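You operate a simulated robot arm through the tools that you are given. There is no shell and no other tool.

You run a simulated two-armed robot. Do the job below in one go: nothing can be reset, and whatever is moved stays where it is left.

Task
Empty the drip tray and the white cup into the funnel and wipe up the puddle.
Fine: use the blue pad; put tray, cup and pad back. Set down upright: white cup. What is to be rubbed or washed off counts as gone when no trace of it is left.
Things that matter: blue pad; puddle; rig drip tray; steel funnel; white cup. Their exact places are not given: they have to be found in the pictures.

The check looks at the end state, three seconds after you hand in, the way a careful person would. Anything else that was tipped, shoved, dropped, spilled or broken makes it a failure.

Robot
Two 7-joint arms with two-finger parallel grippers on one trunk, on a base that moves. Base frame: it is fixed to the floor where the robot stands at the start and does not move with it; the origin is under the middle of the robot, x ahead of it, y to its left, z up. Lengths are in mm, angles in rad, forces in N, time in s.
The left shoulder is at the start at [60, 143, 955], the right one opposite. With the tool pointing down near the work surface each hand reaches from about 320 to 740 mm from the robot's upright axis, wherever it stands, measured 20 degrees to its own side. Places, roughly: blue pad [-2000, -750, 750]; puddle [-1600, -1000, 900]; rig drip tray [-1750, -1250, 750]; steel funnel [-1900, -1600, 900]; white cup [-1500, -1250, 1000]. Payload 1.57 kg a hand.
Tool frame (each hand has its own): the origin (TCP) lies between the finger pads and is the grasp point; the fingertips stand 30 mm ahead of it; z points along the fingers, y is the line along which they close. Largest opening 110 mm; finger width 24, thickness 12; the body of the gripper, 48 by 112 mm, starts 78 mm behind the TCP.
Orientation is that of the tool frame in the base frame, as a unit quaternion [w, x, y, z]. With the fingers straight down and closing along the base's y, the tool's x points along the base's -x, its y along +y and its z along -z.

Tools
- The arms move only by the tool apply_moves. It takes "left_series", "right_series" or both (then of equal length, played together; a hand with none holds still); each is a list of rows, each a list of 3 entries, a list of its own where there are three numbers: the turn, a rotation vector about the tool's x, y, z in rad, then the shift along the tool's x, y, z in cm, then the finger opening in cm, from 0 to 11. In form: [[[rx, ry, rz], [tx, ty, tz], hand], ...]. A call has 1 to 20 rows; each row shifts and turns the commanded pose from where the row before left it, along the tool's axes as they then stand. A row lasts 0.2 s, in which the tool goes at most 50 mm and 0.15 rad; a call with a longer step from one row to the next is refused whole, and so is a gripper value outside its range. Where a pose cannot be reached the arm comes as near as it can. A force on the tool above 40 N (or 10 N above the force at the start of the call, whichever is more), or a blocked arm, ends the call early, and 0.2 s more pass. Each finger travels about 45 mm/s and halts on what it meets, pressing with about 22 N; the grip force reading is that of the motor and also rises with nothing between the fingers. The clock runs only during rows and for 0.2 s after the last one: add rows that do not move to give the fingers time. The reply holds the time, the measured pose of the TCP, the force on the tool along the base axes, the opening and the grip force, in the units named above and with some noise, with the torque about the TCP (base axes, N m) and any sound that the robot's microphone picked up.
- Cameras (640 x 400 px; columns grow to the right, rows downward): "scene" is now at [53.7, -13.1, 1578.9]; the picture's right is [-0.16, -0.99, 0.00], its down [-0.61, 0.10, -0.79] and it looks along [0.78, -0.12, -0.62] (base axes); focal length 278 px, centre (320, 200). "left" rides on the left gripper at [70, -16, -141] in its tool frame; the picture's right is [0.23, 0.97, 0.00], its down [-0.85, 0.20, -0.48] and it looks along [-0.47, 0.11, 0.88] (tool axes); focal length 222 px, centre (320, 200). "right" rides on the right gripper at [70, 16, -141] in its tool frame; the picture's right is [-0.23, 0.97, 0.00], its down [-0.86, -0.20, -0.48] and it looks along [-0.47, -0.11, 0.88] (tool axes); focal length 222 px, centre (320, 200).
- camera(camera): a new picture of that camera. No time passes.
- move_column(by): slides the trunk up (or, below 0, down) by that many mm; the arms and the scene camera ride with it, the base frame stays. It gives what a move gives, with no picture.
- base_move(legs): drives the robot by 1 to 6 legs, each [ahead, left, turn to the left] in mm, mm and rad, along the robot's own axes; the way and the turn of a leg run together, so that a leg with both is an arc; at most 1500 mm and 3.142 rad a leg. The arms and the cameras ride along, it lands a little off, and it stops where it bumps. It gives what a move gives.
- pan_tilt(pan, tilt): turns the head with the scene camera to pan (to the left, within 1.501 rad either way) and tilt (down, from -0.506 to 1.204), counted from straight ahead of the robot. It gives what a move gives.
- measure_at(camera, pixels): for up to 12 pixels [column, row] of the newest picture of that camera ("zoom" is the newest enlarged one), the place [x, y, z] in the base frame of the surface seen there, good to about 2 mm. No time passes.
- zoom(camera, box): a new picture of the part [left, top, right, bottom] of that camera's present view, enlarged. No time passes.
- finish_job(): hands the job in; it is judged then, once.

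Leave the grippers open and the arms clear of the work at the hand-in unless told otherwise.

The tools are called after ">>>" as a command line: name --argument value ..., lists and objects as JSON in quotes. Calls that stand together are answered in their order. apply_moves: Moves the arms, as the interface text tells. Its arguments: {"type":"object","properties":{"left_series":{"type":"array"},"right_series":{"type":"array"}},"required":[]} The other tools are called the same way: move_column (by) moves the trunk up or down; base_move (legs) drives the base; pan_tilt (pan, tilt) turns the head that bears the scene camera; camera (camera) takes a picture; measure_at (camera, pixels) gives the place of the surface under pixels of a picture; zoom (camera, box) takes an enlarged picture of a part of a camera's view; finish_job () hands the job in.

At the start:

```text
time_s: 0.0
left_tool_pos: [515.0, 221.8, 1133.2]
left_tcp_rot: [0.001, 0.001, 1.0, 0.0]
left_ft_force: [-0.4, 0.1, 0.7]
left_ft_torque: [-0.01, 0.04, 0.0]
left_opening: 110.1
left_gripper_force: 0.1
right_tool_pos: [543.9, -241.1, 1093.5]
right_tcp_rot: [0.0, 0.001, 1.0, 0.001]
right_ft_force: [0.3, -0.1, 1.1]
right_ft_torque: [-0.02, 0.01, -0.02]
right_opening: 110.0
right_gripper_force: 0.0
trunk travel left (down, up): [-554.0, 36.0]
robot x, y, heading: [6.7, 1.5, -0.002]
head pan, tilt (commanded): [-0.161, 0.667]
```

scene: 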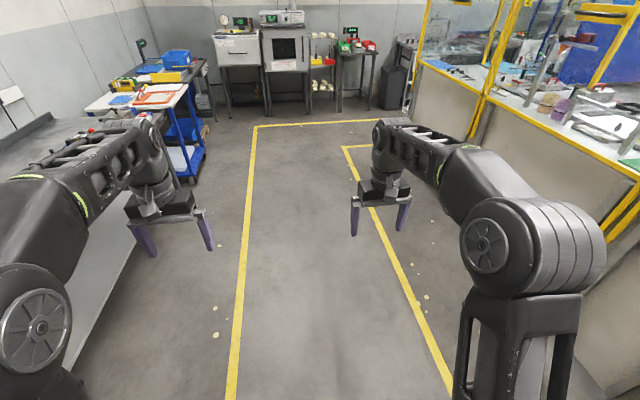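
right: 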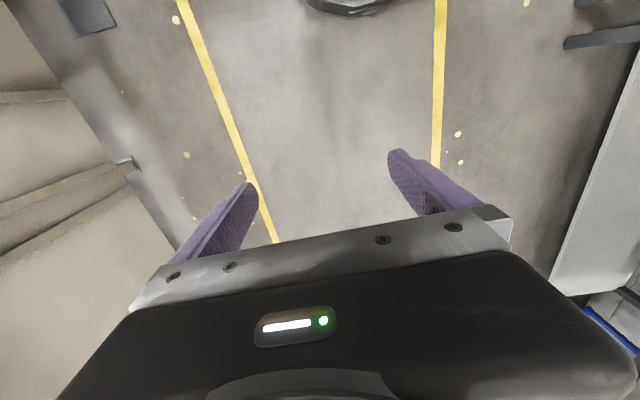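
left: 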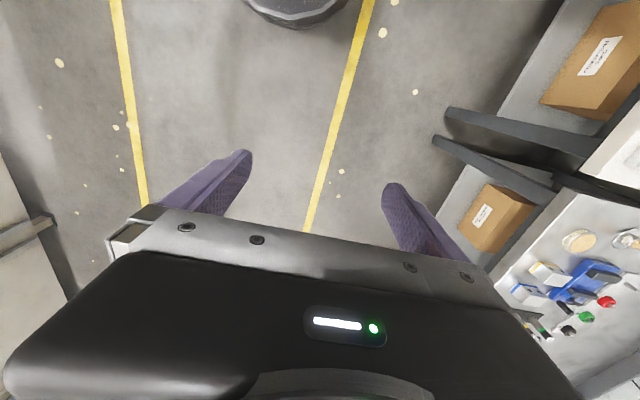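

I'm starting with the work area behind me and to the right, so I pan the head to the right to check what surrounds the robot before driving.

>>> pan_tilt --pan -1.5 --tilt 0.5

>>> camera --camera "scene"

```text
time_s: 1.5
left_tool_pos: [514.1, 220.7, 1132.6]
left_tcp_rot: [0.002, 0.0, 1.0, 0.0]
left_ft_force: [0.3, 0.6, 0.1]
left_ft_torque: [0.01, 0.01, -0.01]
left_opening: 110.1
left_gripper_force: 0.1
right_tool_pos: [543.1, -241.0, 1093.9]
right_tcp_rot: [0.0, -0.001, 1.0, 0.0]
right_ft_force: [-0.8, -0.4, 0.2]
right_ft_torque: [-0.01, 0.0, 0.02]
right_opening: 110.1
right_gripper_force: 0.0
trunk travel left (down, up): [-554.0, 36.0]
robot x, y, heading: [1.8, -2.0, -0.002]
head pan, tilt (commanded): [-1.499, 0.499]
```

```text
taken
```

scene: 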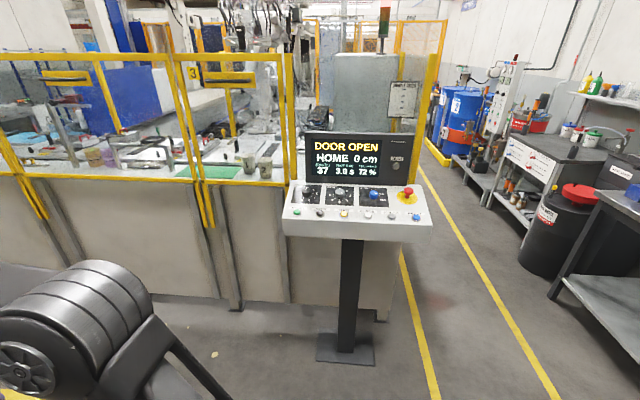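

To the right there is a control console and a fenced cell, and the workbenches are further round behind. I'll measure distances to these so I can turn safely.

>>> measure_at --camera "scene" --pixels '[[355, 350], [350, 200], [420, 225], [290, 225], [240, 280], [120, 270], [550, 150], [620, 240], [530, 250], [440, 300], [590, 300]]'

>>> pan_tilt --pan 1.5 --tilt 0.5

>>> camera --camera "scene"

```text
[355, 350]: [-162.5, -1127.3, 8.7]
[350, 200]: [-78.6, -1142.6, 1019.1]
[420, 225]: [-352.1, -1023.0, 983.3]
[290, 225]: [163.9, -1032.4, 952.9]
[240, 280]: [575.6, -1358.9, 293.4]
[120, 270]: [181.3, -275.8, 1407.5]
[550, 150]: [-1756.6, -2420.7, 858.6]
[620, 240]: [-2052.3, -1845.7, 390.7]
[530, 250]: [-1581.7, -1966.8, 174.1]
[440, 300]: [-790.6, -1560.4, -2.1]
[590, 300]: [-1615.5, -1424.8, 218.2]
```

```text
time_s: 4.1
left_tool_pos: [514.2, 222.8, 1133.2]
left_tcp_rot: [0.002, -0.001, 1.0, 0.001]
left_ft_force: [-0.2, -0.1, 0.5]
left_ft_torque: [0.03, 0.01, -0.01]
left_opening: 110.0
left_gripper_force: 0.0
right_tool_pos: [544.4, -241.3, 1094.3]
right_tcp_rot: [0.0, 0.001, 1.0, 0.0]
right_ft_force: [0.4, -0.2, -0.7]
right_ft_torque: [0.0, -0.02, -0.02]
right_opening: 109.8
right_gripper_force: 0.1
trunk travel left (down, up): [-554.0, 36.0]
robot x, y, heading: [-0.6, -0.3, 0.0]
head pan, tilt (commanded): [1.499, 0.499]
```

```text
taken
```

scene: 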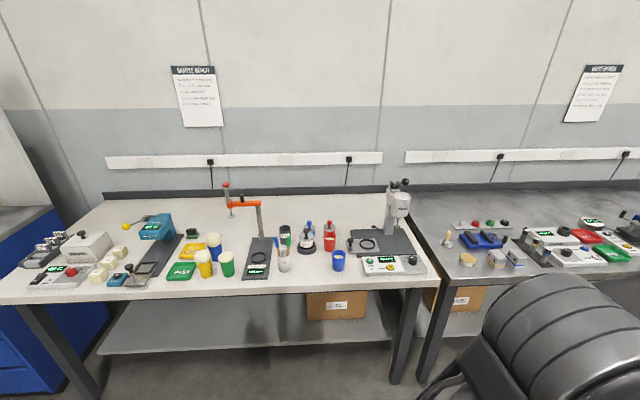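

The bench on the left is some way off, and the console on the right is about 1 m away. My hands reach roughly 0.65 m from the axis, so turning in place is clear. I turn right by about 2.2 rad and look towards the work.

>>> measure_at --camera "scene" --pixels '[[200, 300], [400, 285], [440, 240], [560, 265]]'

>>> base_move --legs '[[0, 0, -2.2]]'

>>> pan_tilt --pan -0.3 --tilt 0.4

>>> camera --camera "scene"

```text
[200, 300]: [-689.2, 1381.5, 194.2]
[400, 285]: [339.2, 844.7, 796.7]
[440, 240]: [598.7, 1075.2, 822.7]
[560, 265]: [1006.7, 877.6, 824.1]
```

```text
time_s: 9.7
left_tool_pos: [-108.5, -550.9, 1133.2]
left_tcp_rot: [0.001, 0.886, 0.465, -0.002]
left_ft_force: [0.4, -0.2, -0.6]
left_ft_torque: [-0.04, 0.03, 0.0]
left_opening: 110.1
left_gripper_force: 0.1
right_tool_pos: [-507.6, -311.1, 1094.7]
right_tcp_rot: [-0.001, 0.886, 0.464, -0.001]
right_ft_force: [-0.5, 0.2, -0.1]
right_ft_torque: [0.01, 0.0, 0.0]
right_opening: 110.1
right_gripper_force: 0.0
trunk travel left (down, up): [-554.0, 36.0]
robot x, y, heading: [-0.9, 0.4, -2.177]
head pan, tilt (commanded): [1.499, 0.499]
```

```text
time_s: 11.5
left_tool_pos: [-109.9, -550.4, 1133.0]
left_tcp_rot: [0.001, 0.886, 0.465, -0.002]
left_ft_force: [0.0, 1.0, 0.7]
left_ft_torque: [0.01, -0.01, 0.04]
left_opening: 110.1
left_gripper_force: 0.1
right_tool_pos: [-507.0, -309.9, 1094.0]
right_tcp_rot: [-0.001, 0.885, 0.466, 0.0]
right_ft_force: [1.0, -0.2, 0.8]
right_ft_torque: [0.0, 0.02, 0.03]
right_opening: 109.9
right_gripper_force: 0.1
trunk travel left (down, up): [-554.0, 36.0]
robot x, y, heading: [-2.7, -2.8, -2.176]
head pan, tilt (commanded): [-0.3, 0.4]
```

```text
taken
```

scene: 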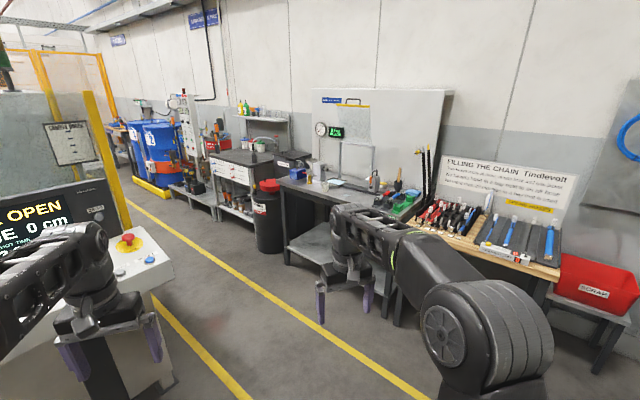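

I can see a dark bench with a grey hood and panel around (350, 180). I'll zoom in and measure it.

>>> zoom --camera "scene" --box '[240, 90, 460, 228]'

>>> measure_at --camera "scene" --pixels '[[290, 182], [330, 192], [370, 180], [400, 205], [430, 225], [475, 235], [300, 165], [268, 215], [330, 260], [370, 100], [380, 190], [350, 130]]'

```text
2.90 times, centred on (350, 159) of scene
```

zoom: 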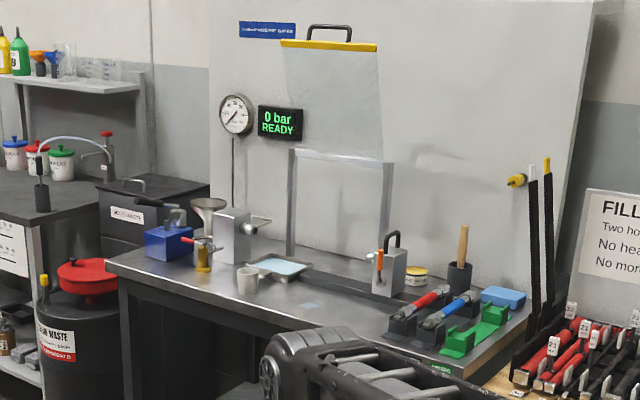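

```text
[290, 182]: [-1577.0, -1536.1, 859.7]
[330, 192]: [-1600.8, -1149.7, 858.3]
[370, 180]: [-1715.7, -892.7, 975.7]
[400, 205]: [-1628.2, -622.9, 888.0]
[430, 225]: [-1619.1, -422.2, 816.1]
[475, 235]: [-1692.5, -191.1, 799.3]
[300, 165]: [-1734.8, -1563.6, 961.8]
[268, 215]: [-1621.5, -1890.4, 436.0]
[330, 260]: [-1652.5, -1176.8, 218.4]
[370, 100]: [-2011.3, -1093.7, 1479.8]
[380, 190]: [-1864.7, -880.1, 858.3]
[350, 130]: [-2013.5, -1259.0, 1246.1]
```

The bench top sits at z≈858 with its front edge near x≈-1530. On it I see the funnel, the tray with blue liquid, the white cup, the puddle and the blue pad. I turn to face -x, drive to about x=-900, then sidestep left to about y=-1100, staying well clear of the bench and console.

>>> base_move --legs '[[0, 0, -0.965], [800, 0, 0], [0, 1100, 0]]'

>>> pan_tilt --pan 0.0 --tilt 0.6

>>> camera --camera "scene"

```text
time_s: 23.5
left_tool_pos: [-1331.7, -1321.6, 1133.3]
left_tcp_rot: [-0.001, 1.0, -0.004, -0.002]
left_ft_force: [-0.9, 0.2, -0.3]
left_ft_torque: [-0.01, 0.02, 0.0]
left_opening: 110.1
left_gripper_force: 0.1
right_tool_pos: [-1356.5, -857.2, 1093.9]
right_tcp_rot: [0.0, 1.0, -0.004, -0.001]
right_ft_force: [0.1, -0.3, 0.0]
right_ft_torque: [-0.01, 0.02, -0.02]
right_opening: 110.1
right_gripper_force: 0.0
trunk travel left (down, up): [-554.0, 36.0]
robot x, y, heading: [-814.5, -1100.3, 3.133]
head pan, tilt (commanded): [-0.3, 0.4]
```

```text
time_s: 24.3
left_tool_pos: [-1329.3, -1320.1, 1133.1]
left_tcp_rot: [0.0, 1.0, -0.004, -0.003]
left_ft_force: [-0.6, -1.1, -0.9]
left_ft_torque: [-0.01, 0.02, -0.02]
left_opening: 109.9
left_gripper_force: 0.1
right_tool_pos: [-1355.5, -856.1, 1094.8]
right_tcp_rot: [0.001, 1.0, -0.003, 0.0]
right_ft_force: [0.0, 0.1, 0.8]
right_ft_torque: [0.01, -0.01, 0.01]
right_opening: 110.0
right_gripper_force: 0.0
trunk travel left (down, up): [-554.0, 36.0]
robot x, y, heading: [-814.6, -1101.1, 3.133]
head pan, tilt (commanded): [0.0, 0.6]
```

```text
taken
```

scene: 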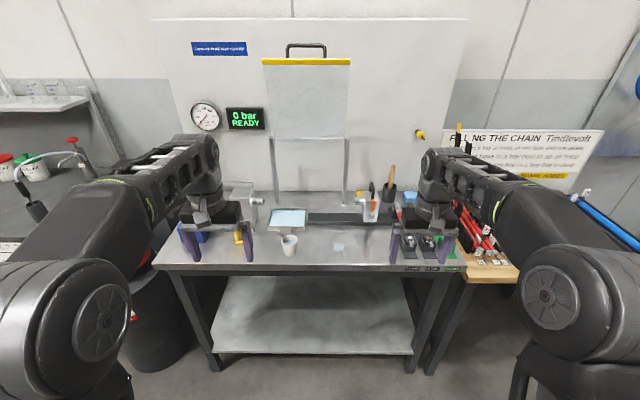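

Now I'm facing the bench. I zoom in on the bench top to read the objects and the panel.

>>> zoom --camera "scene" --box '[220, 170, 480, 280]'

>>> measure_at --camera "scene" --pixels '[[288, 240], [290, 252], [270, 232], [305, 232], [290, 218], [339, 247], [380, 215], [370, 205], [410, 197], [270, 262], [350, 264], [320, 60]]'

>>> zoom --camera "scene" --box '[150, 20, 470, 200]'

```text
2.46 times, centred on (350, 225) of scene
```

zoom: 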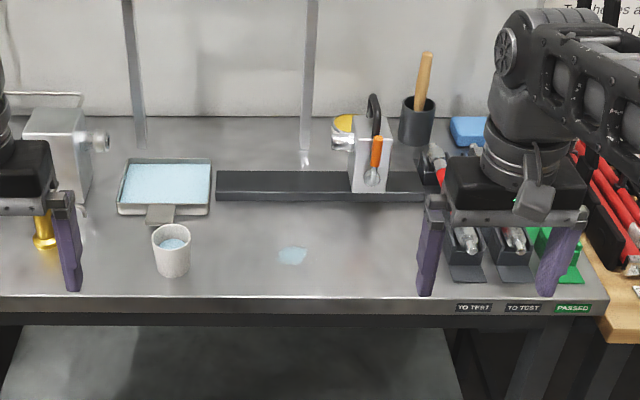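

```text
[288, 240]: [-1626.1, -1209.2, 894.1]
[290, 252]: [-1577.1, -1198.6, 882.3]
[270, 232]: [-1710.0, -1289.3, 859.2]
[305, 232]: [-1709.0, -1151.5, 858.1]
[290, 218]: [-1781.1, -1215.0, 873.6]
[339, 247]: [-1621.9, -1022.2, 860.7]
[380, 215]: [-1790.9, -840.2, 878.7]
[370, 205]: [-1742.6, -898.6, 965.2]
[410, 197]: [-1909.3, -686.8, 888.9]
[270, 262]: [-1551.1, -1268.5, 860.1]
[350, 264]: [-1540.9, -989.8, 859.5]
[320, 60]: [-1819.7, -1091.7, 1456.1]
```

```text
2.00 times, centred on (310, 110) of scene
```

zoom: 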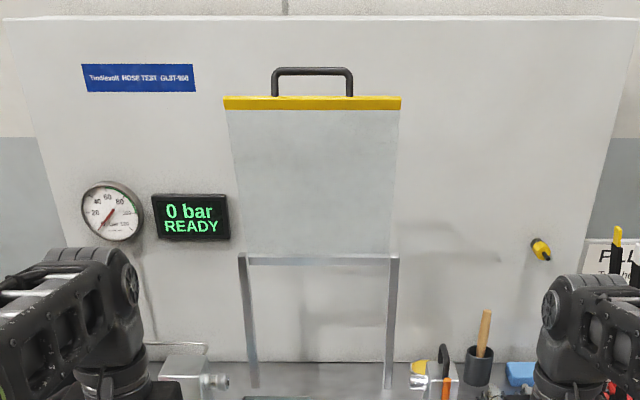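

The cup (in front of the tray), the tray with a handle tab facing me, and the puddle near (-1622, -1022) are all clear. The funnel is hidden behind the left arm, so I sidestep left for a view of it.

>>> base_move --legs '[[0, 600, 0]]'

>>> camera --camera "scene"

>>> camera --camera "right"

```text
time_s: 27.6
left_tool_pos: [-1335.0, -1906.8, 1133.5]
left_tcp_rot: [0.0, 1.0, -0.003, -0.003]
left_ft_force: [0.5, 0.3, -0.1]
left_ft_torque: [-0.01, 0.0, -0.01]
left_opening: 110.0
left_gripper_force: 0.1
right_tool_pos: [-1360.8, -1442.5, 1095.4]
right_tcp_rot: [0.0, 1.0, -0.004, 0.0]
right_ft_force: [-1.0, -1.0, 0.0]
right_ft_torque: [-0.02, 0.01, 0.02]
right_opening: 109.9
right_gripper_force: 0.0
trunk travel left (down, up): [-554.0, 36.0]
robot x, y, heading: [-819.7, -1688.5, 3.139]
head pan, tilt (commanded): [0.0, 0.6]
```

```text
taken
```

scene: 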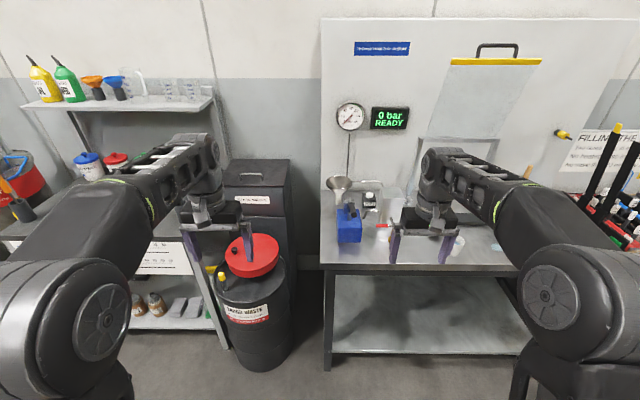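

```text
taken
```

right: 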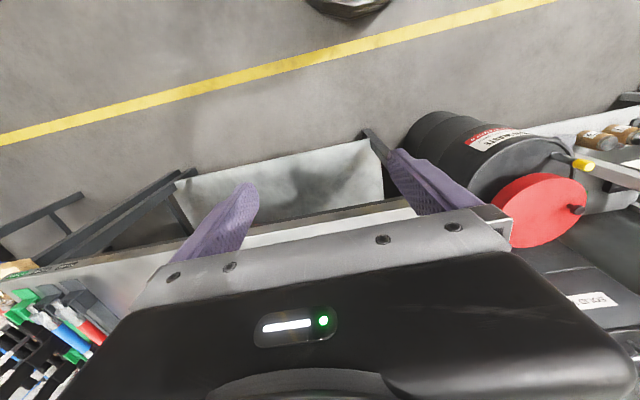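

The funnel is now visible at about (340, 185). I zoom in there.

>>> zoom --camera "scene" --box '[300, 150, 480, 265]'

>>> measure_at --camera "scene" --pixels '[[340, 183], [330, 181], [352, 183], [340, 178], [338, 195], [350, 230], [368, 188], [365, 200], [260, 165], [250, 250]]'

```text
3.48 times, centred on (390, 208) of scene
```

zoom: 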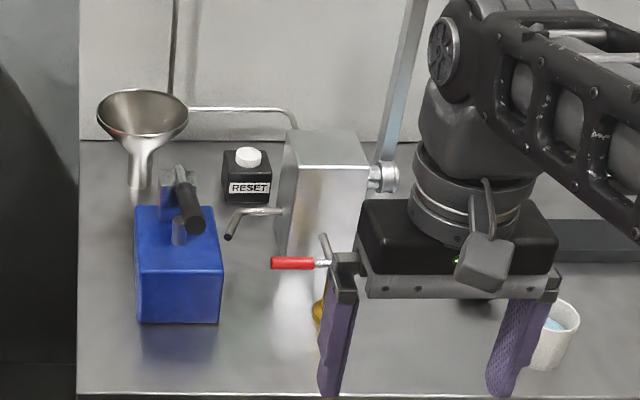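

```text
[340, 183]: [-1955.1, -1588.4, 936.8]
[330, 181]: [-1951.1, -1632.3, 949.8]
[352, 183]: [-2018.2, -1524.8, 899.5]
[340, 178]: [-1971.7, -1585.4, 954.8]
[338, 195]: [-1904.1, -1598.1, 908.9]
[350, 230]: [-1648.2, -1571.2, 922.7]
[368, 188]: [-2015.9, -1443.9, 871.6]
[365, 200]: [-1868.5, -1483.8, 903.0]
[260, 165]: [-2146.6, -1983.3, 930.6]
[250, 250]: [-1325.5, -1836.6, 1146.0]
```

>>> measure_at --camera "zoom" --pixels '[[100, 108], [187, 108], [143, 92], [143, 138], [140, 115], [140, 180], [186, 170], [195, 225], [178, 225], [180, 320], [330, 140], [290, 265]]'

>>> measure_at --camera "zoom" --pixels '[[247, 155], [390, 175], [260, 212], [232, 235], [285, 110], [390, 60], [245, 180], [315, 305], [180, 215], [120, 135], [170, 132]]'

```text
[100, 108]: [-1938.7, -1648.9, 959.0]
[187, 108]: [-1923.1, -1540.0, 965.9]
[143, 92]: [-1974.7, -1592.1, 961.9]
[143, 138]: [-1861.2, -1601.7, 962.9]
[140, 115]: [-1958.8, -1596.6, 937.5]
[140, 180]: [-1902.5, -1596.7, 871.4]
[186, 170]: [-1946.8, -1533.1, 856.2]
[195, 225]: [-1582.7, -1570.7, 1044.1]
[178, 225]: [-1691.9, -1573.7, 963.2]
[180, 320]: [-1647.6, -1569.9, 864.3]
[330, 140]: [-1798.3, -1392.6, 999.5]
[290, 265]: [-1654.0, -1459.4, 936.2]
```

```text
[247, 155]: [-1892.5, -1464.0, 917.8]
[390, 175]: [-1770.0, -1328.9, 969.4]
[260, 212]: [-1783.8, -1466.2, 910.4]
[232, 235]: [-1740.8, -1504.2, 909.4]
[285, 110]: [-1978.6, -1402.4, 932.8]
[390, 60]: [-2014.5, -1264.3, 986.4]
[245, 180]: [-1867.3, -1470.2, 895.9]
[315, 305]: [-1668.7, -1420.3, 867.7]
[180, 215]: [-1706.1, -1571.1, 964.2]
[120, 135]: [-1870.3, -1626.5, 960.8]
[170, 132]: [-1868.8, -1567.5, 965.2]
```

The funnel's mouth is centred near (-1918, -1597) with its rim at z≈962, radius ≈56. A blue box with a lever stands in front of it. I step right and a little closer so I can measure the tray, cup, guard flap and robot footprint.

>>> base_move --legs '[[200, -400, 0]]'

>>> camera --camera "scene"

>>> camera --camera "right"

>>> camera --camera "left"

```text
time_s: 30.3
left_tool_pos: [-1531.7, -1505.3, 1133.0]
left_tcp_rot: [0.0, 1.0, -0.007, -0.001]
left_ft_force: [-0.1, -0.4, 0.0]
left_ft_torque: [0.0, 0.0, -0.04]
left_opening: 109.9
left_gripper_force: 0.1
right_tool_pos: [-1554.3, -1041.3, 1095.0]
right_tcp_rot: [-0.001, 1.0, -0.007, 0.0]
right_ft_force: [-0.9, 0.3, -0.2]
right_ft_torque: [-0.02, -0.03, -0.02]
right_opening: 110.2
right_gripper_force: 0.1
trunk travel left (down, up): [-554.0, 36.0]
robot x, y, heading: [-1013.4, -1292.9, 3.132]
head pan, tilt (commanded): [0.0, 0.6]
```

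```text
taken
```

scene: 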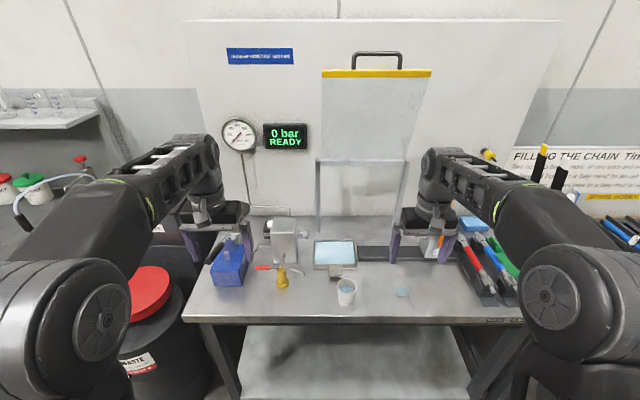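

```text
taken
```

right: 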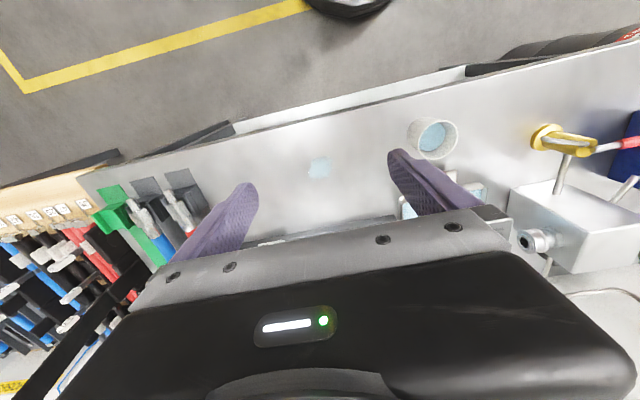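

```text
taken
```

left: 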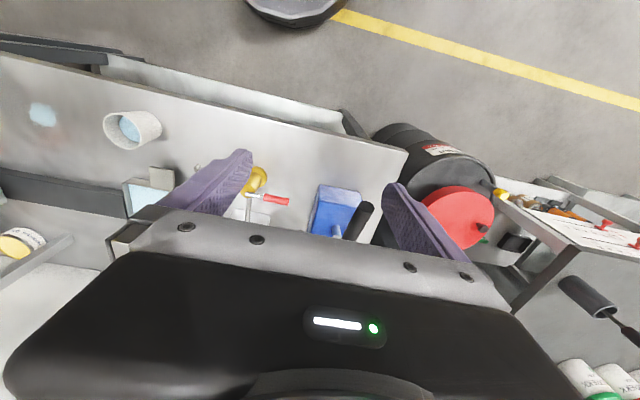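

I can see the robot's own base edge at the top of both wrist pictures. I'll measure that for its footprint, along with the guard flap, tray, cup, and puddle.

>>> measure_at --camera "right" --pixels '[[350, 8], [320, 5], [385, 3], [230, 125], [430, 110], [320, 168], [408, 205], [483, 190], [330, 155], [420, 140], [445, 140]]'

>>> measure_at --camera "left" --pixels '[[295, 20], [390, 150], [80, 72], [335, 205], [360, 215], [275, 200], [160, 175], [148, 200], [135, 130], [43, 115], [255, 180], [330, 10]]'

>>> measure_at --camera "scene" --pixels '[[376, 73], [325, 74], [430, 73], [376, 55], [376, 120], [320, 155], [410, 158], [318, 200], [400, 65], [280, 85]]'

>>> zoom --camera "scene" --box '[240, 210, 440, 335]'

```text
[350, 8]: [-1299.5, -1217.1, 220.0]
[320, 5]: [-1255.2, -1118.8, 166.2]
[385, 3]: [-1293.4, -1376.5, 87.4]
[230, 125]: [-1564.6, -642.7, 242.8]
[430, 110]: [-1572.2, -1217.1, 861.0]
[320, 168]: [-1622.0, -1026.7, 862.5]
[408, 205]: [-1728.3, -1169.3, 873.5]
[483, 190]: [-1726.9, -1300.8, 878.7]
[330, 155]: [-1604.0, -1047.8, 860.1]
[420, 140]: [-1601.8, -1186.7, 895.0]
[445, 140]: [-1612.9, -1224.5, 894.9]
```

```text
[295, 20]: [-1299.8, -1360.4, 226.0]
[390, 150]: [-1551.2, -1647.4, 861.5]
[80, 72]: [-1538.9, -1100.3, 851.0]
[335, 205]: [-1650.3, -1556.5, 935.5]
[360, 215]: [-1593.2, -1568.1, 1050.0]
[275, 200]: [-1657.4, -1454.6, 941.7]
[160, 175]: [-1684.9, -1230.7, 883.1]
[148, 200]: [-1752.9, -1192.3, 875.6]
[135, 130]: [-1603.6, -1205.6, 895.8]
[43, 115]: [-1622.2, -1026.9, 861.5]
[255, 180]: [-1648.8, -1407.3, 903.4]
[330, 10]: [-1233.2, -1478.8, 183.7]
```

```text
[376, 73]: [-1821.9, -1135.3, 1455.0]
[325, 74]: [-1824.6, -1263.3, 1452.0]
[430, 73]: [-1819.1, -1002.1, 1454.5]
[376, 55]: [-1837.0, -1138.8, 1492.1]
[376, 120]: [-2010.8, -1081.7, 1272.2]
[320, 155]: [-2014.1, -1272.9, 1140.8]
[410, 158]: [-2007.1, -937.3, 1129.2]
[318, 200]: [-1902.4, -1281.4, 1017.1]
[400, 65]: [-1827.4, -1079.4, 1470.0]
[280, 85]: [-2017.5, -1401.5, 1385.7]
```

```text
3.20 times, centred on (340, 272) of scene
```

zoom: 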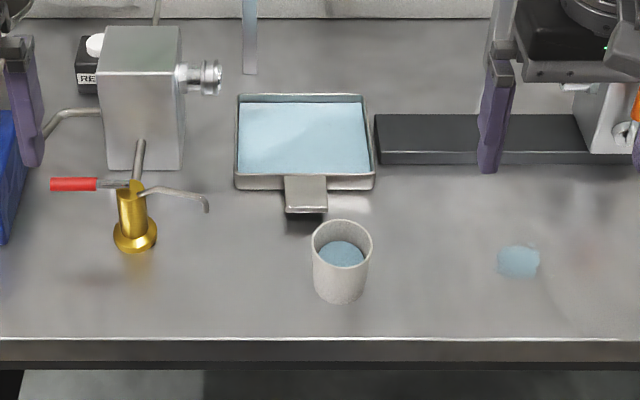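

I measure the cup rim and body, the tray's corners and handle tab, and the guard posts in the zoomed picture.

>>> measure_at --camera "zoom" --pixels '[[313, 238], [371, 238], [342, 221], [342, 259], [342, 280], [340, 300], [343, 252], [318, 290], [366, 288], [316, 260], [370, 260]]'

>>> measure_at --camera "zoom" --pixels '[[238, 96], [365, 95], [375, 180], [235, 180], [305, 180], [287, 180], [325, 180], [287, 211], [326, 211], [306, 195], [300, 130], [306, 213]]'

>>> measure_at --camera "zoom" --pixels '[[250, 10], [250, 40], [250, 68], [503, 10], [503, 30], [445, 115], [445, 140], [445, 163], [380, 115], [380, 160], [520, 262], [570, 262]]'

```text
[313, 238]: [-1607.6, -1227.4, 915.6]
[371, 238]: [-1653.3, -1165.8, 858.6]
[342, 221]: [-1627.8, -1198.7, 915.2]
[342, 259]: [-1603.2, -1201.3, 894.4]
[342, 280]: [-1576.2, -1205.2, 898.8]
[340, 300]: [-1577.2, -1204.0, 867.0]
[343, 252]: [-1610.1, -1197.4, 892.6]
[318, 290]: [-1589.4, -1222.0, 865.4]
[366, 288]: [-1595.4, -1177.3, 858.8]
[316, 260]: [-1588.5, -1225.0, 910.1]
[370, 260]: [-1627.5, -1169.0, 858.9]
```

```text
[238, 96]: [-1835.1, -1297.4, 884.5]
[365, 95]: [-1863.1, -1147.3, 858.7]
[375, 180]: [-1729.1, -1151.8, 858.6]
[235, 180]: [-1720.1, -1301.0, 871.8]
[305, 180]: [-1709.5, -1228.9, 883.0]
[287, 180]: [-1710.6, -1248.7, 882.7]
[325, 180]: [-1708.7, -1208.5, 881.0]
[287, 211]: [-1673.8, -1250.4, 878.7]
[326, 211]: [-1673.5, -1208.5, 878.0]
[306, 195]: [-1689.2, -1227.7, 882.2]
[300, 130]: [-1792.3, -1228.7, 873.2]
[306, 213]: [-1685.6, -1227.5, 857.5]
```

```text
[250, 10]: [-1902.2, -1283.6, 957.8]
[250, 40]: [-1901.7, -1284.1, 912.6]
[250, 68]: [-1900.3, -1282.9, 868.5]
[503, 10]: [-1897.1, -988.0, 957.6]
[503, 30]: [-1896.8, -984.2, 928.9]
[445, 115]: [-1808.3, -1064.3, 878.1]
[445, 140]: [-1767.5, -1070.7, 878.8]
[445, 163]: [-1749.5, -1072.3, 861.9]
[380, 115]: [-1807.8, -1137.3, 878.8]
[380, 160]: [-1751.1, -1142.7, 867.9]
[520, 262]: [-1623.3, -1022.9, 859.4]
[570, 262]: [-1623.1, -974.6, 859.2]
```

The robot's base front is about 290 mm ahead of its axis, so I can stand with the axis near x≈-1190. The cup is about 52 mm wide and 57 mm tall, centred near (-1602, -1201), and it holds liquid up to z≈893. The tray spans x -1836..-1718 and y -1300..-1152, with a 42 mm tab at (-1692, -1229, 880).

The cup comes first. I move right so it lies in front of the left arm, then look again at the pad area.

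>>> base_move --legs '[[0, -170, 0]]'

>>> camera --camera "left"

>>> camera --camera "right"

>>> camera --camera "scene"

```text
time_s: 31.8
left_tool_pos: [-1529.1, -1335.6, 1133.2]
left_tcp_rot: [0.002, 1.0, -0.006, -0.003]
left_ft_force: [-0.1, 0.0, -0.6]
left_ft_torque: [-0.1, 0.0, 0.04]
left_opening: 109.7
left_gripper_force: 0.0
right_tool_pos: [-1552.1, -872.3, 1093.4]
right_tcp_rot: [0.0, 1.0, -0.007, 0.0]
right_ft_force: [-0.4, 0.5, -0.8]
right_ft_torque: [-0.05, -0.04, 0.01]
right_opening: 110.0
right_gripper_force: 0.1
trunk travel left (down, up): [-554.0, 36.0]
robot x, y, heading: [-1012.5, -1118.8, 3.132]
head pan, tilt (commanded): [0.0, 0.6]
```

```text
taken
```

left: 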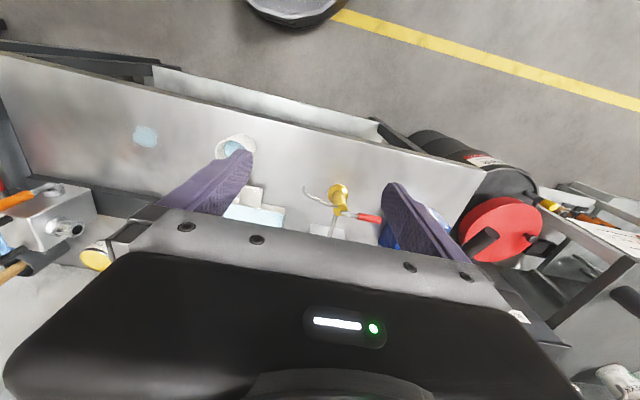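

```text
taken
```

right: 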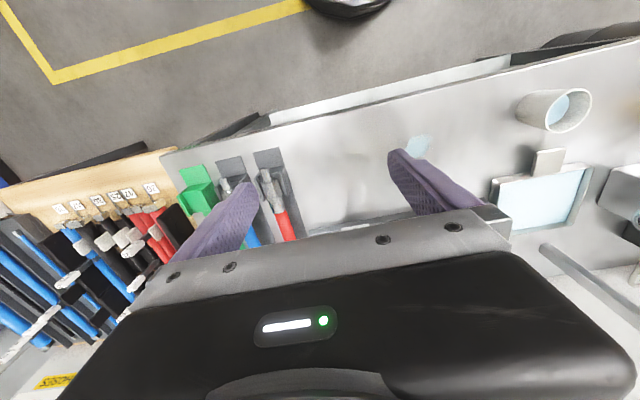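

```text
taken
```

scene: 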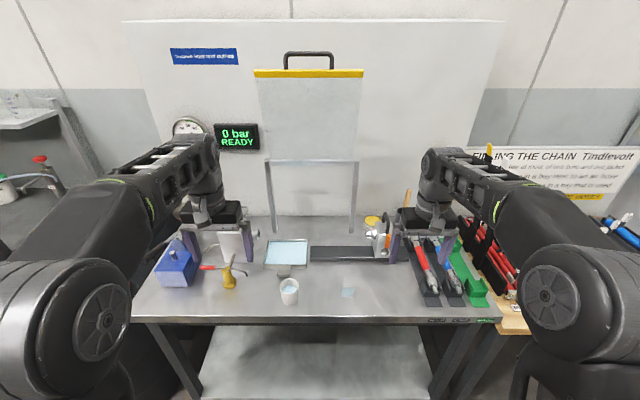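

The right wrist camera has a good oblique view of the tray's tab at about (548, 160) and the cup at (555, 108). I zoom in there.

>>> zoom --camera "right" --box '[470, 70, 640, 240]'

>>> zoom --camera "scene" --box '[240, 220, 400, 320]'

```text
2.35 times, centred on (555, 155) of right
```

zoom: 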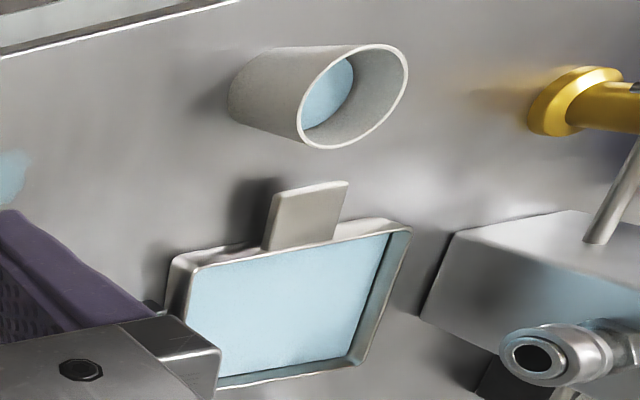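

```text
4.00 times, centred on (320, 270) of scene
```

zoom: 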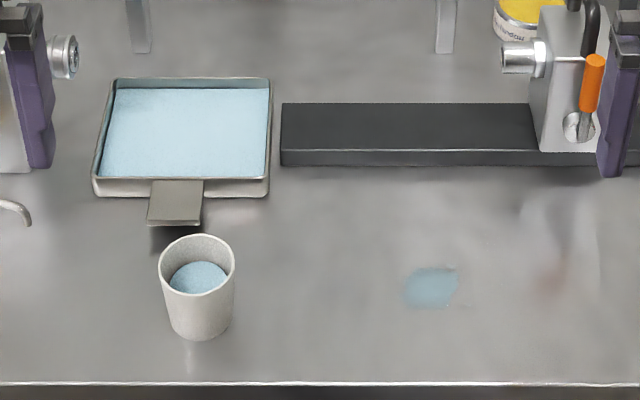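

The tab is a flat plate about 42 mm wide near rim height, and the cup is about half full. I pitch the left hand forward to about 20° below horizontal while moving it to the cup's y line, staying high.

>>> apply_moves --left_series '[[[0, -0.1358, 0], [0, -1.49, 0], 8.5], [[0, -0.1358, 0], [0, -1.49, 0], 8.5], [[0, -0.1358, 0], [0, -1.49, 0], 8.5], [[0, -0.1358, 0], [0, -1.49, 0], 8.5], [[0, -0.1358, 0], [0, -1.49, 0], 8.5], [[0, -0.1358, 0], [0, -1.49, 0], 8.5], [[0, -0.1358, 0], [0, -1.49, 0], 8.5], [[0, -0.1358, 0], [0, -1.49, 0], 8.5], [[0, -0.1358, 0], [0, -1.49, 0], 8.5], [[0, 0, 0], [0, 0, 0], 8.5]]'

>>> camera --camera "scene"

>>> camera --camera "left"

```text
time_s: 34.0
left_tool_pos: [-1526.1, -1201.7, 1132.8]
left_tcp_rot: [-0.004, 0.818, -0.006, -0.575]
left_ft_force: [0.0, -0.2, 0.2]
left_ft_torque: [0.02, 0.03, 0.0]
left_opening: 84.9
left_gripper_force: 0.1
right_tool_pos: [-1551.8, -874.3, 1094.5]
right_tcp_rot: [0.0, 1.0, -0.008, 0.001]
right_ft_force: [0.4, -0.2, 0.9]
right_ft_torque: [0.05, -0.05, 0.05]
right_opening: 110.3
right_gripper_force: 0.1
trunk travel left (down, up): [-554.0, 36.0]
robot x, y, heading: [-1009.9, -1123.0, 3.131]
head pan, tilt (commanded): [0.0, 0.6]
```

```text
taken
```

scene: 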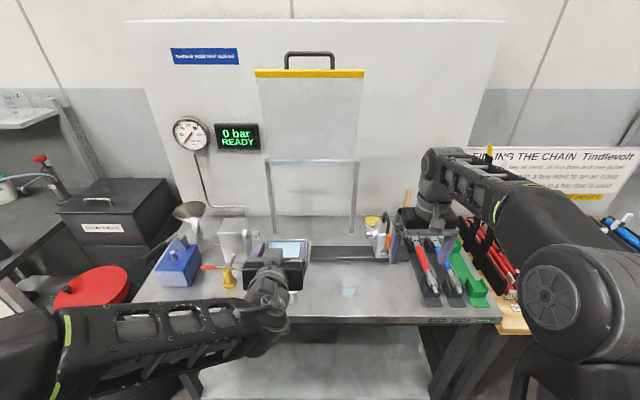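

```text
taken
```

left: 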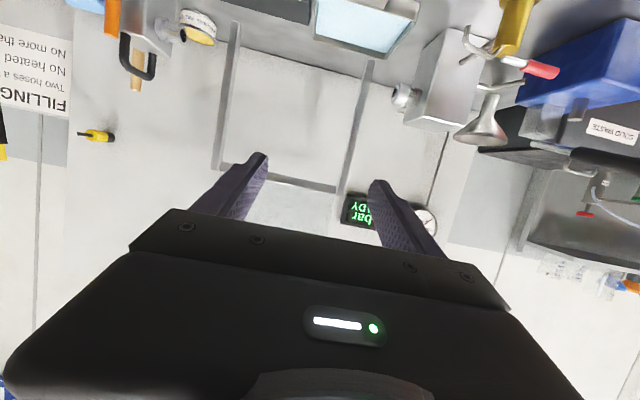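

The left hand is at (-1526, -1202, 1133), pitched as planned and holding still. I lower it 200 mm just in front of the bench edge and then check.

>>> apply_moves --left_series '[[[0, 0, 0], [2.69, 0, 0.98], 8.5], [[0, 0, 0], [2.69, 0, 0.98], 8.5], [[0, 0, 0], [2.69, 0, 0.98], 8.5], [[0, 0, 0], [2.69, 0, 0.98], 8.5], [[0, 0, 0], [2.69, 0, 0.98], 8.5], [[0, 0, 0], [2.69, 0, 0.98], 8.5], [[0, 0, 0], [2.69, 0, 0.98], 8.5], [[0, 0, 0], [0, 0, 0], 8.5]]'

>>> camera --camera "scene"

>>> camera --camera "left"

>>> camera --camera "right"

```text
time_s: 35.8
left_tool_pos: [-1528.0, -1200.4, 933.9]
left_tcp_rot: [-0.005, 0.817, -0.006, -0.576]
left_ft_force: [0.7, -0.1, 0.4]
left_ft_torque: [0.0, -0.01, -0.03]
left_opening: 84.7
left_gripper_force: 0.0
right_tool_pos: [-1551.5, -871.4, 1094.7]
right_tcp_rot: [0.0, 1.0, -0.008, -0.001]
right_ft_force: [0.8, -0.2, -0.1]
right_ft_torque: [-0.02, 0.0, 0.0]
right_opening: 109.7
right_gripper_force: 0.2
trunk travel left (down, up): [-554.0, 36.0]
robot x, y, heading: [-1013.4, -1124.1, 3.129]
head pan, tilt (commanded): [0.0, 0.6]
```

```text
taken
```

scene: 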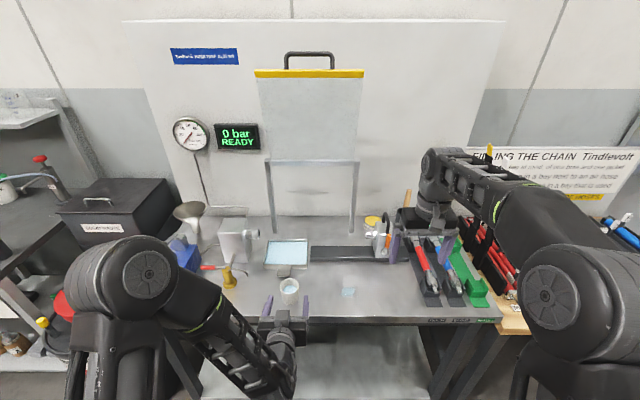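

```text
taken
```

left: 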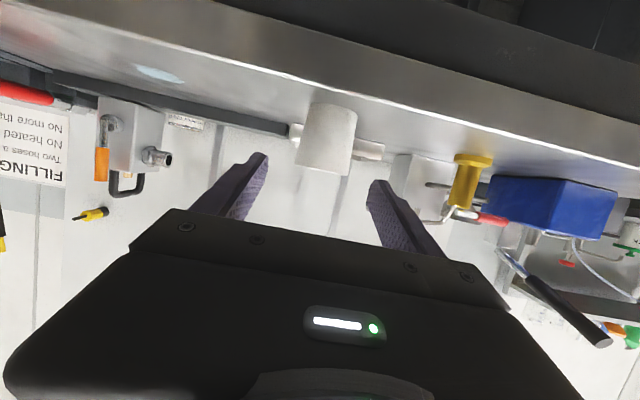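

```text
taken
```

right: 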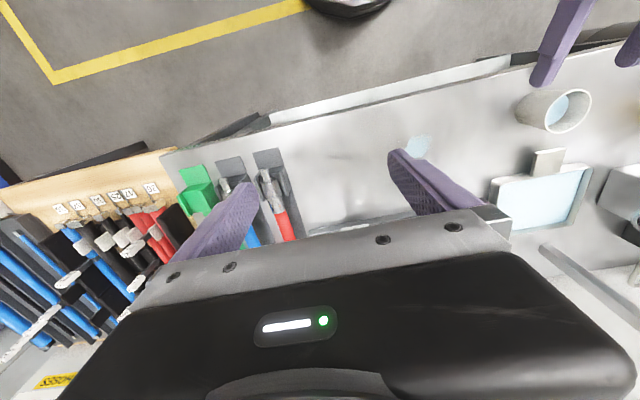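

The cup sits centred between the open fingers. I lower a further 47 mm, then advance 74 mm so the fingers straddle the cup.

>>> apply_moves --left_series '[[[0, 0, 0], [2.21, 0, 0.8], 8.5], [[0, 0, 0], [2.21, 0, 0.8], 8.5], [[0, 0, 0], [0, 0, 0], 8.5], [[0, 0, 0], [-0.63, 0, 1.74], 8.5], [[0, 0, 0], [-0.63, 0, 1.74], 8.5], [[0, 0, 0], [-0.63, 0, 1.74], 8.5], [[0, 0, 0], [-0.63, 0, 1.74], 8.5], [[0, 0, 0], [0, 0, 0], 8.5]]'

>>> zoom --camera "scene" --box '[220, 240, 380, 340]'

>>> camera --camera "left"

```text
time_s: 37.6
left_tool_pos: [-1603.4, -1199.9, 887.6]
left_tcp_rot: [-0.004, 0.818, -0.006, -0.576]
left_ft_force: [-0.2, 0.6, -0.5]
left_ft_torque: [0.01, -0.01, 0.03]
left_opening: 85.0
left_gripper_force: 0.1
right_tool_pos: [-1552.5, -873.0, 1093.9]
right_tcp_rot: [0.0, 1.0, -0.007, 0.0]
right_ft_force: [-0.1, 0.1, 0.0]
right_ft_torque: [0.01, -0.01, 0.02]
right_opening: 110.3
right_gripper_force: 0.1
trunk travel left (down, up): [-554.0, 36.0]
robot x, y, heading: [-1010.2, -1124.1, 3.13]
head pan, tilt (commanded): [0.0, 0.6]
```

```text
4.00 times, centred on (300, 290) of scene
```

zoom: 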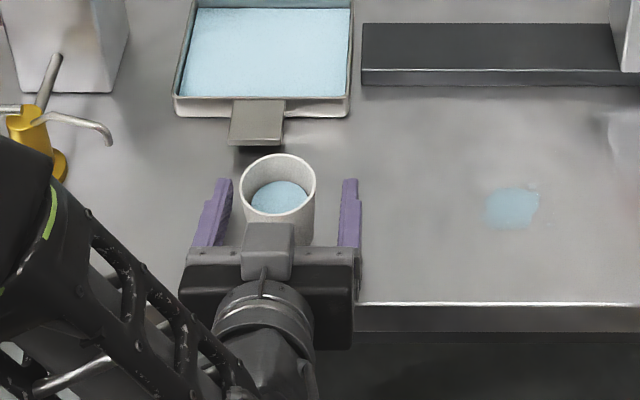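

```text
taken
```

left: 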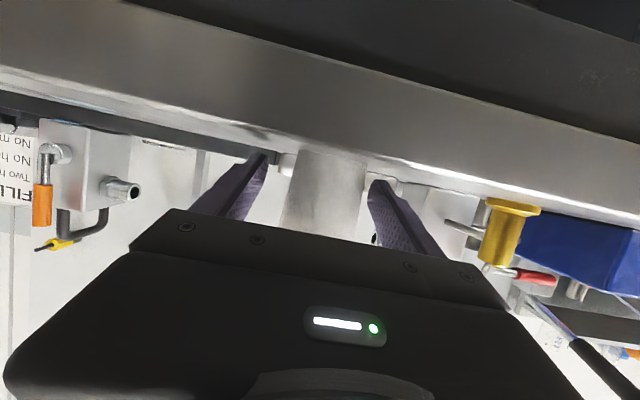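

The cup is between the fingers with the TCP at its centre. I close gently on it.

>>> apply_moves --left_series '[[[0, 0, 0], [0, 0, 0], 6.5], [[0, 0, 0], [0, 0, 0], 5.5], [[0, 0, 0], [0, 0, 0], 4.0], [[0, 0, 0], [0, 0, 0], 4.0], [[0, 0, 0], [0, 0, 0], 4.0], [[0, 0, 0], [0, 0, 0], 4.0]]'

>>> zoom --camera "scene" --box '[220, 240, 380, 340]'

```text
time_s: 39.0
left_tool_pos: [-1603.3, -1199.1, 887.3]
left_tcp_rot: [-0.004, 0.818, -0.006, -0.576]
left_ft_force: [0.4, -0.2, 0.5]
left_ft_torque: [-0.02, 0.01, -0.03]
left_opening: 52.0
left_gripper_force: 21.6
right_tool_pos: [-1551.9, -872.8, 1093.8]
right_tcp_rot: [-0.001, 1.0, -0.007, 0.0]
right_ft_force: [-0.2, 0.2, 0.5]
right_ft_torque: [-0.02, -0.05, -0.01]
right_opening: 109.9
right_gripper_force: 0.0
trunk travel left (down, up): [-554.0, 36.0]
robot x, y, heading: [-1009.5, -1122.7, 3.124]
head pan, tilt (commanded): [0.0, 0.6]
```

```text
4.00 times, centred on (300, 290) of scene
```

zoom: 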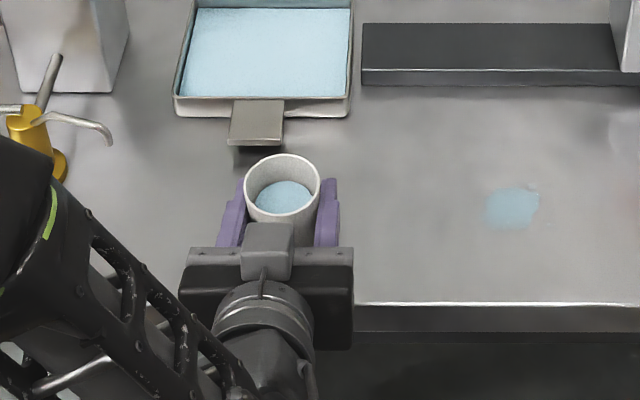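

Cup is held (opening 52, grip 21.6 N). It shifted only a few mm. I lift it slowly, keeping it level, to about z=1110.

>>> apply_moves --left_series '[[[0, 0, 0], [-0.47, 0, -0.171], 4.0], [[0, 0, 0], [-0.94, 0, -0.342], 4.0], [[0, 0, 0], [-1.41, 0, -0.513], 4.0], [[0, 0, 0], [-1.41, 0, -0.513], 4.0], [[0, 0, 0], [-1.41, 0, -0.513], 4.0], [[0, 0, 0], [-1.41, 0, -0.513], 4.0], [[0, 0, 0], [-1.41, 0, -0.513], 4.0], [[0, 0, 0], [-1.41, 0, -0.513], 4.0], [[0, 0, 0], [-1.41, 0, -0.513], 4.0], [[0, 0, 0], [-1.41, 0, -0.513], 4.0], [[0, 0, 0], [-1.41, 0, -0.513], 4.0], [[0, 0, 0], [-1.41, 0, -0.513], 4.0], [[0, 0, 0], [-1.41, 0, -0.513], 4.0], [[0, 0, 0], [-1.41, 0, -0.513], 4.0], [[0, 0, 0], [-1.41, 0, -0.513], 4.0], [[0, 0, 0], [-1.41, 0, -0.513], 4.0], [[0, 0, 0], [-0.94, 0, -0.342], 4.0], [[0, 0, 0], [0, 0, 0], 4.0]]'

>>> zoom --camera "scene" --box '[220, 200, 380, 300]'

```text
time_s: 42.8
left_tool_pos: [-1603.2, -1200.3, 1121.2]
left_tcp_rot: [-0.005, 0.818, -0.007, -0.575]
left_ft_force: [-0.3, 1.0, -1.2]
left_ft_torque: [0.0, -0.02, 0.01]
left_opening: 52.2
left_gripper_force: 21.7
right_tool_pos: [-1552.7, -872.7, 1093.6]
right_tcp_rot: [0.001, 1.0, -0.008, 0.001]
right_ft_force: [-0.2, 0.4, 0.3]
right_ft_torque: [-0.01, 0.04, -0.01]
right_opening: 110.1
right_gripper_force: 0.1
trunk travel left (down, up): [-554.0, 36.0]
robot x, y, heading: [-1010.2, -1124.4, 3.128]
head pan, tilt (commanded): [0.0, 0.6]
```

```text
4.00 times, centred on (300, 250) of scene
```

zoom: 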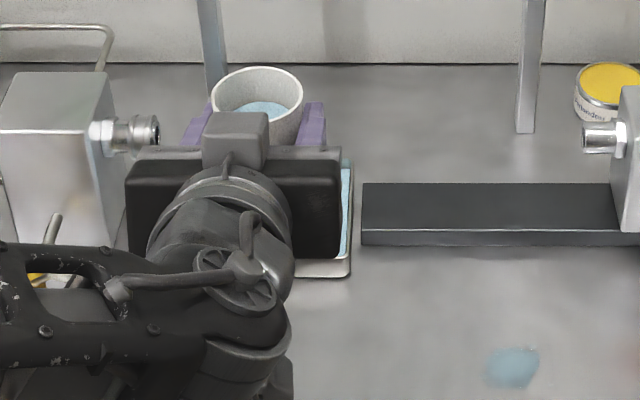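

The cup is lifted cleanly with the liquid level. I now drive diagonally ahead 150 mm and left 277 mm, bringing the funnel within the left arm's reach.

>>> base_move --legs '[[0, 277, 0], [150, 0, 0]]'

>>> camera --camera "scene"

>>> camera --camera "left"

```text
time_s: 45.6
left_tool_pos: [-1755.2, -1476.9, 1120.5]
left_tcp_rot: [-0.002, 0.818, -0.004, -0.575]
left_ft_force: [-0.4, 0.3, -0.1]
left_ft_torque: [0.0, 0.0, -0.03]
left_opening: 51.7
left_gripper_force: 21.8
right_tool_pos: [-1705.3, -1150.0, 1093.8]
right_tcp_rot: [0.0, 1.0, -0.004, 0.002]
right_ft_force: [-0.3, 0.2, -0.3]
right_ft_torque: [0.0, -0.06, 0.02]
right_opening: 110.0
right_gripper_force: 0.0
trunk travel left (down, up): [-554.0, 36.0]
robot x, y, heading: [-1160.2, -1393.6, 3.134]
head pan, tilt (commanded): [0.0, 0.6]
```

```text
taken
```

scene: 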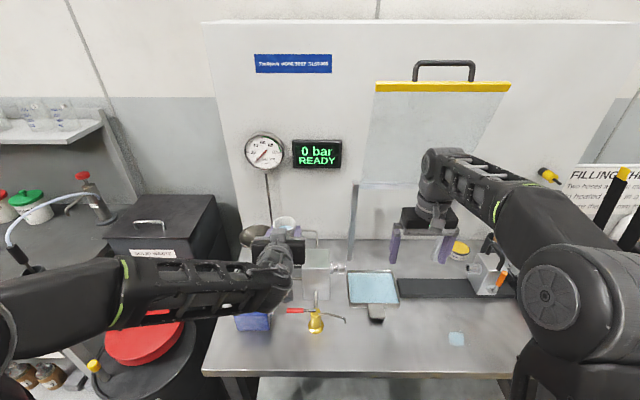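

```text
taken
```

left: 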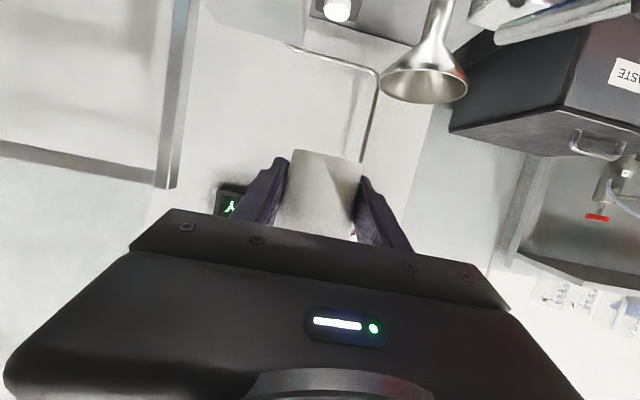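

Left hand with the cup is at (-1755, -1477, 1120), and the funnel is ahead-left. I carry the cup level and slowly to just above the funnel at (-1918, -1625, 1100).

>>> apply_moves --left_series '[[[0, 0, 0], [-0.15, 0.6, 0.65], 4.0], [[0, 0, 0], [-0.308, 1.233, 1.333], 4.0], [[0, 0, 0], [-0.308, 1.233, 1.333], 4.0], [[0, 0, 0], [-0.308, 1.233, 1.333], 4.0], [[0, 0, 0], [-0.308, 1.233, 1.333], 4.0], [[0, 0, 0], [-0.308, 1.233, 1.333], 4.0], [[0, 0, 0], [-0.308, 1.233, 1.333], 4.0], [[0, 0, 0], [-0.308, 1.233, 1.333], 4.0], [[0, 0, 0], [-0.308, 1.233, 1.333], 4.0], [[0, 0, 0], [-0.308, 1.233, 1.333], 4.0], [[0, 0, 0], [-0.308, 1.233, 1.333], 4.0], [[0, 0, 0], [-0.308, 1.233, 1.333], 4.0], [[0, 0, 0], [-0.15, 0.6, 0.65], 4.0], [[0, 0, 0], [0, 0, 0], 4.0]]'

>>> camera --camera "scene"

>>> camera --camera "left"

```text
time_s: 48.6
left_tool_pos: [-1918.6, -1623.0, 1103.5]
left_tcp_rot: [-0.003, 0.818, -0.004, -0.575]
left_ft_force: [-0.6, 0.5, 0.4]
left_ft_torque: [-0.02, 0.0, 0.01]
left_opening: 51.9
left_gripper_force: 22.1
right_tool_pos: [-1704.9, -1149.1, 1093.8]
right_tcp_rot: [0.0, 1.0, -0.005, 0.0]
right_ft_force: [0.0, -0.4, -0.3]
right_ft_torque: [0.02, 0.0, -0.02]
right_opening: 110.0
right_gripper_force: 0.0
trunk travel left (down, up): [-554.0, 36.0]
robot x, y, heading: [-1166.9, -1392.4, 3.13]
head pan, tilt (commanded): [0.0, 0.6]
```

```text
taken
```

scene: 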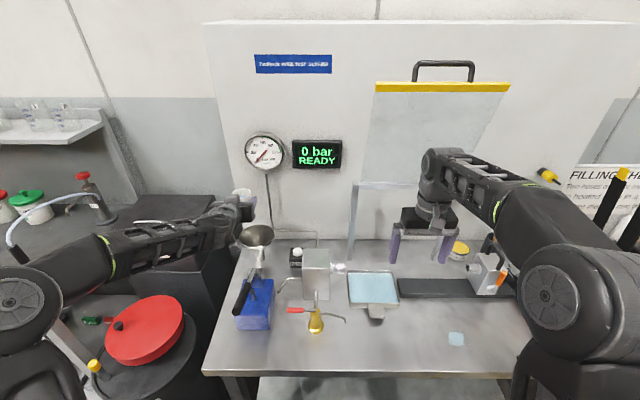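

```text
taken
```

left: 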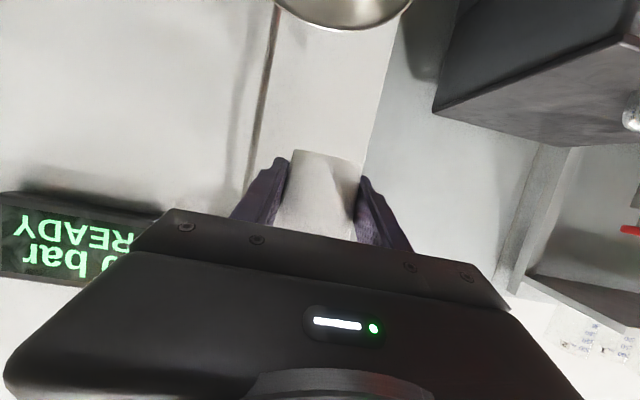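

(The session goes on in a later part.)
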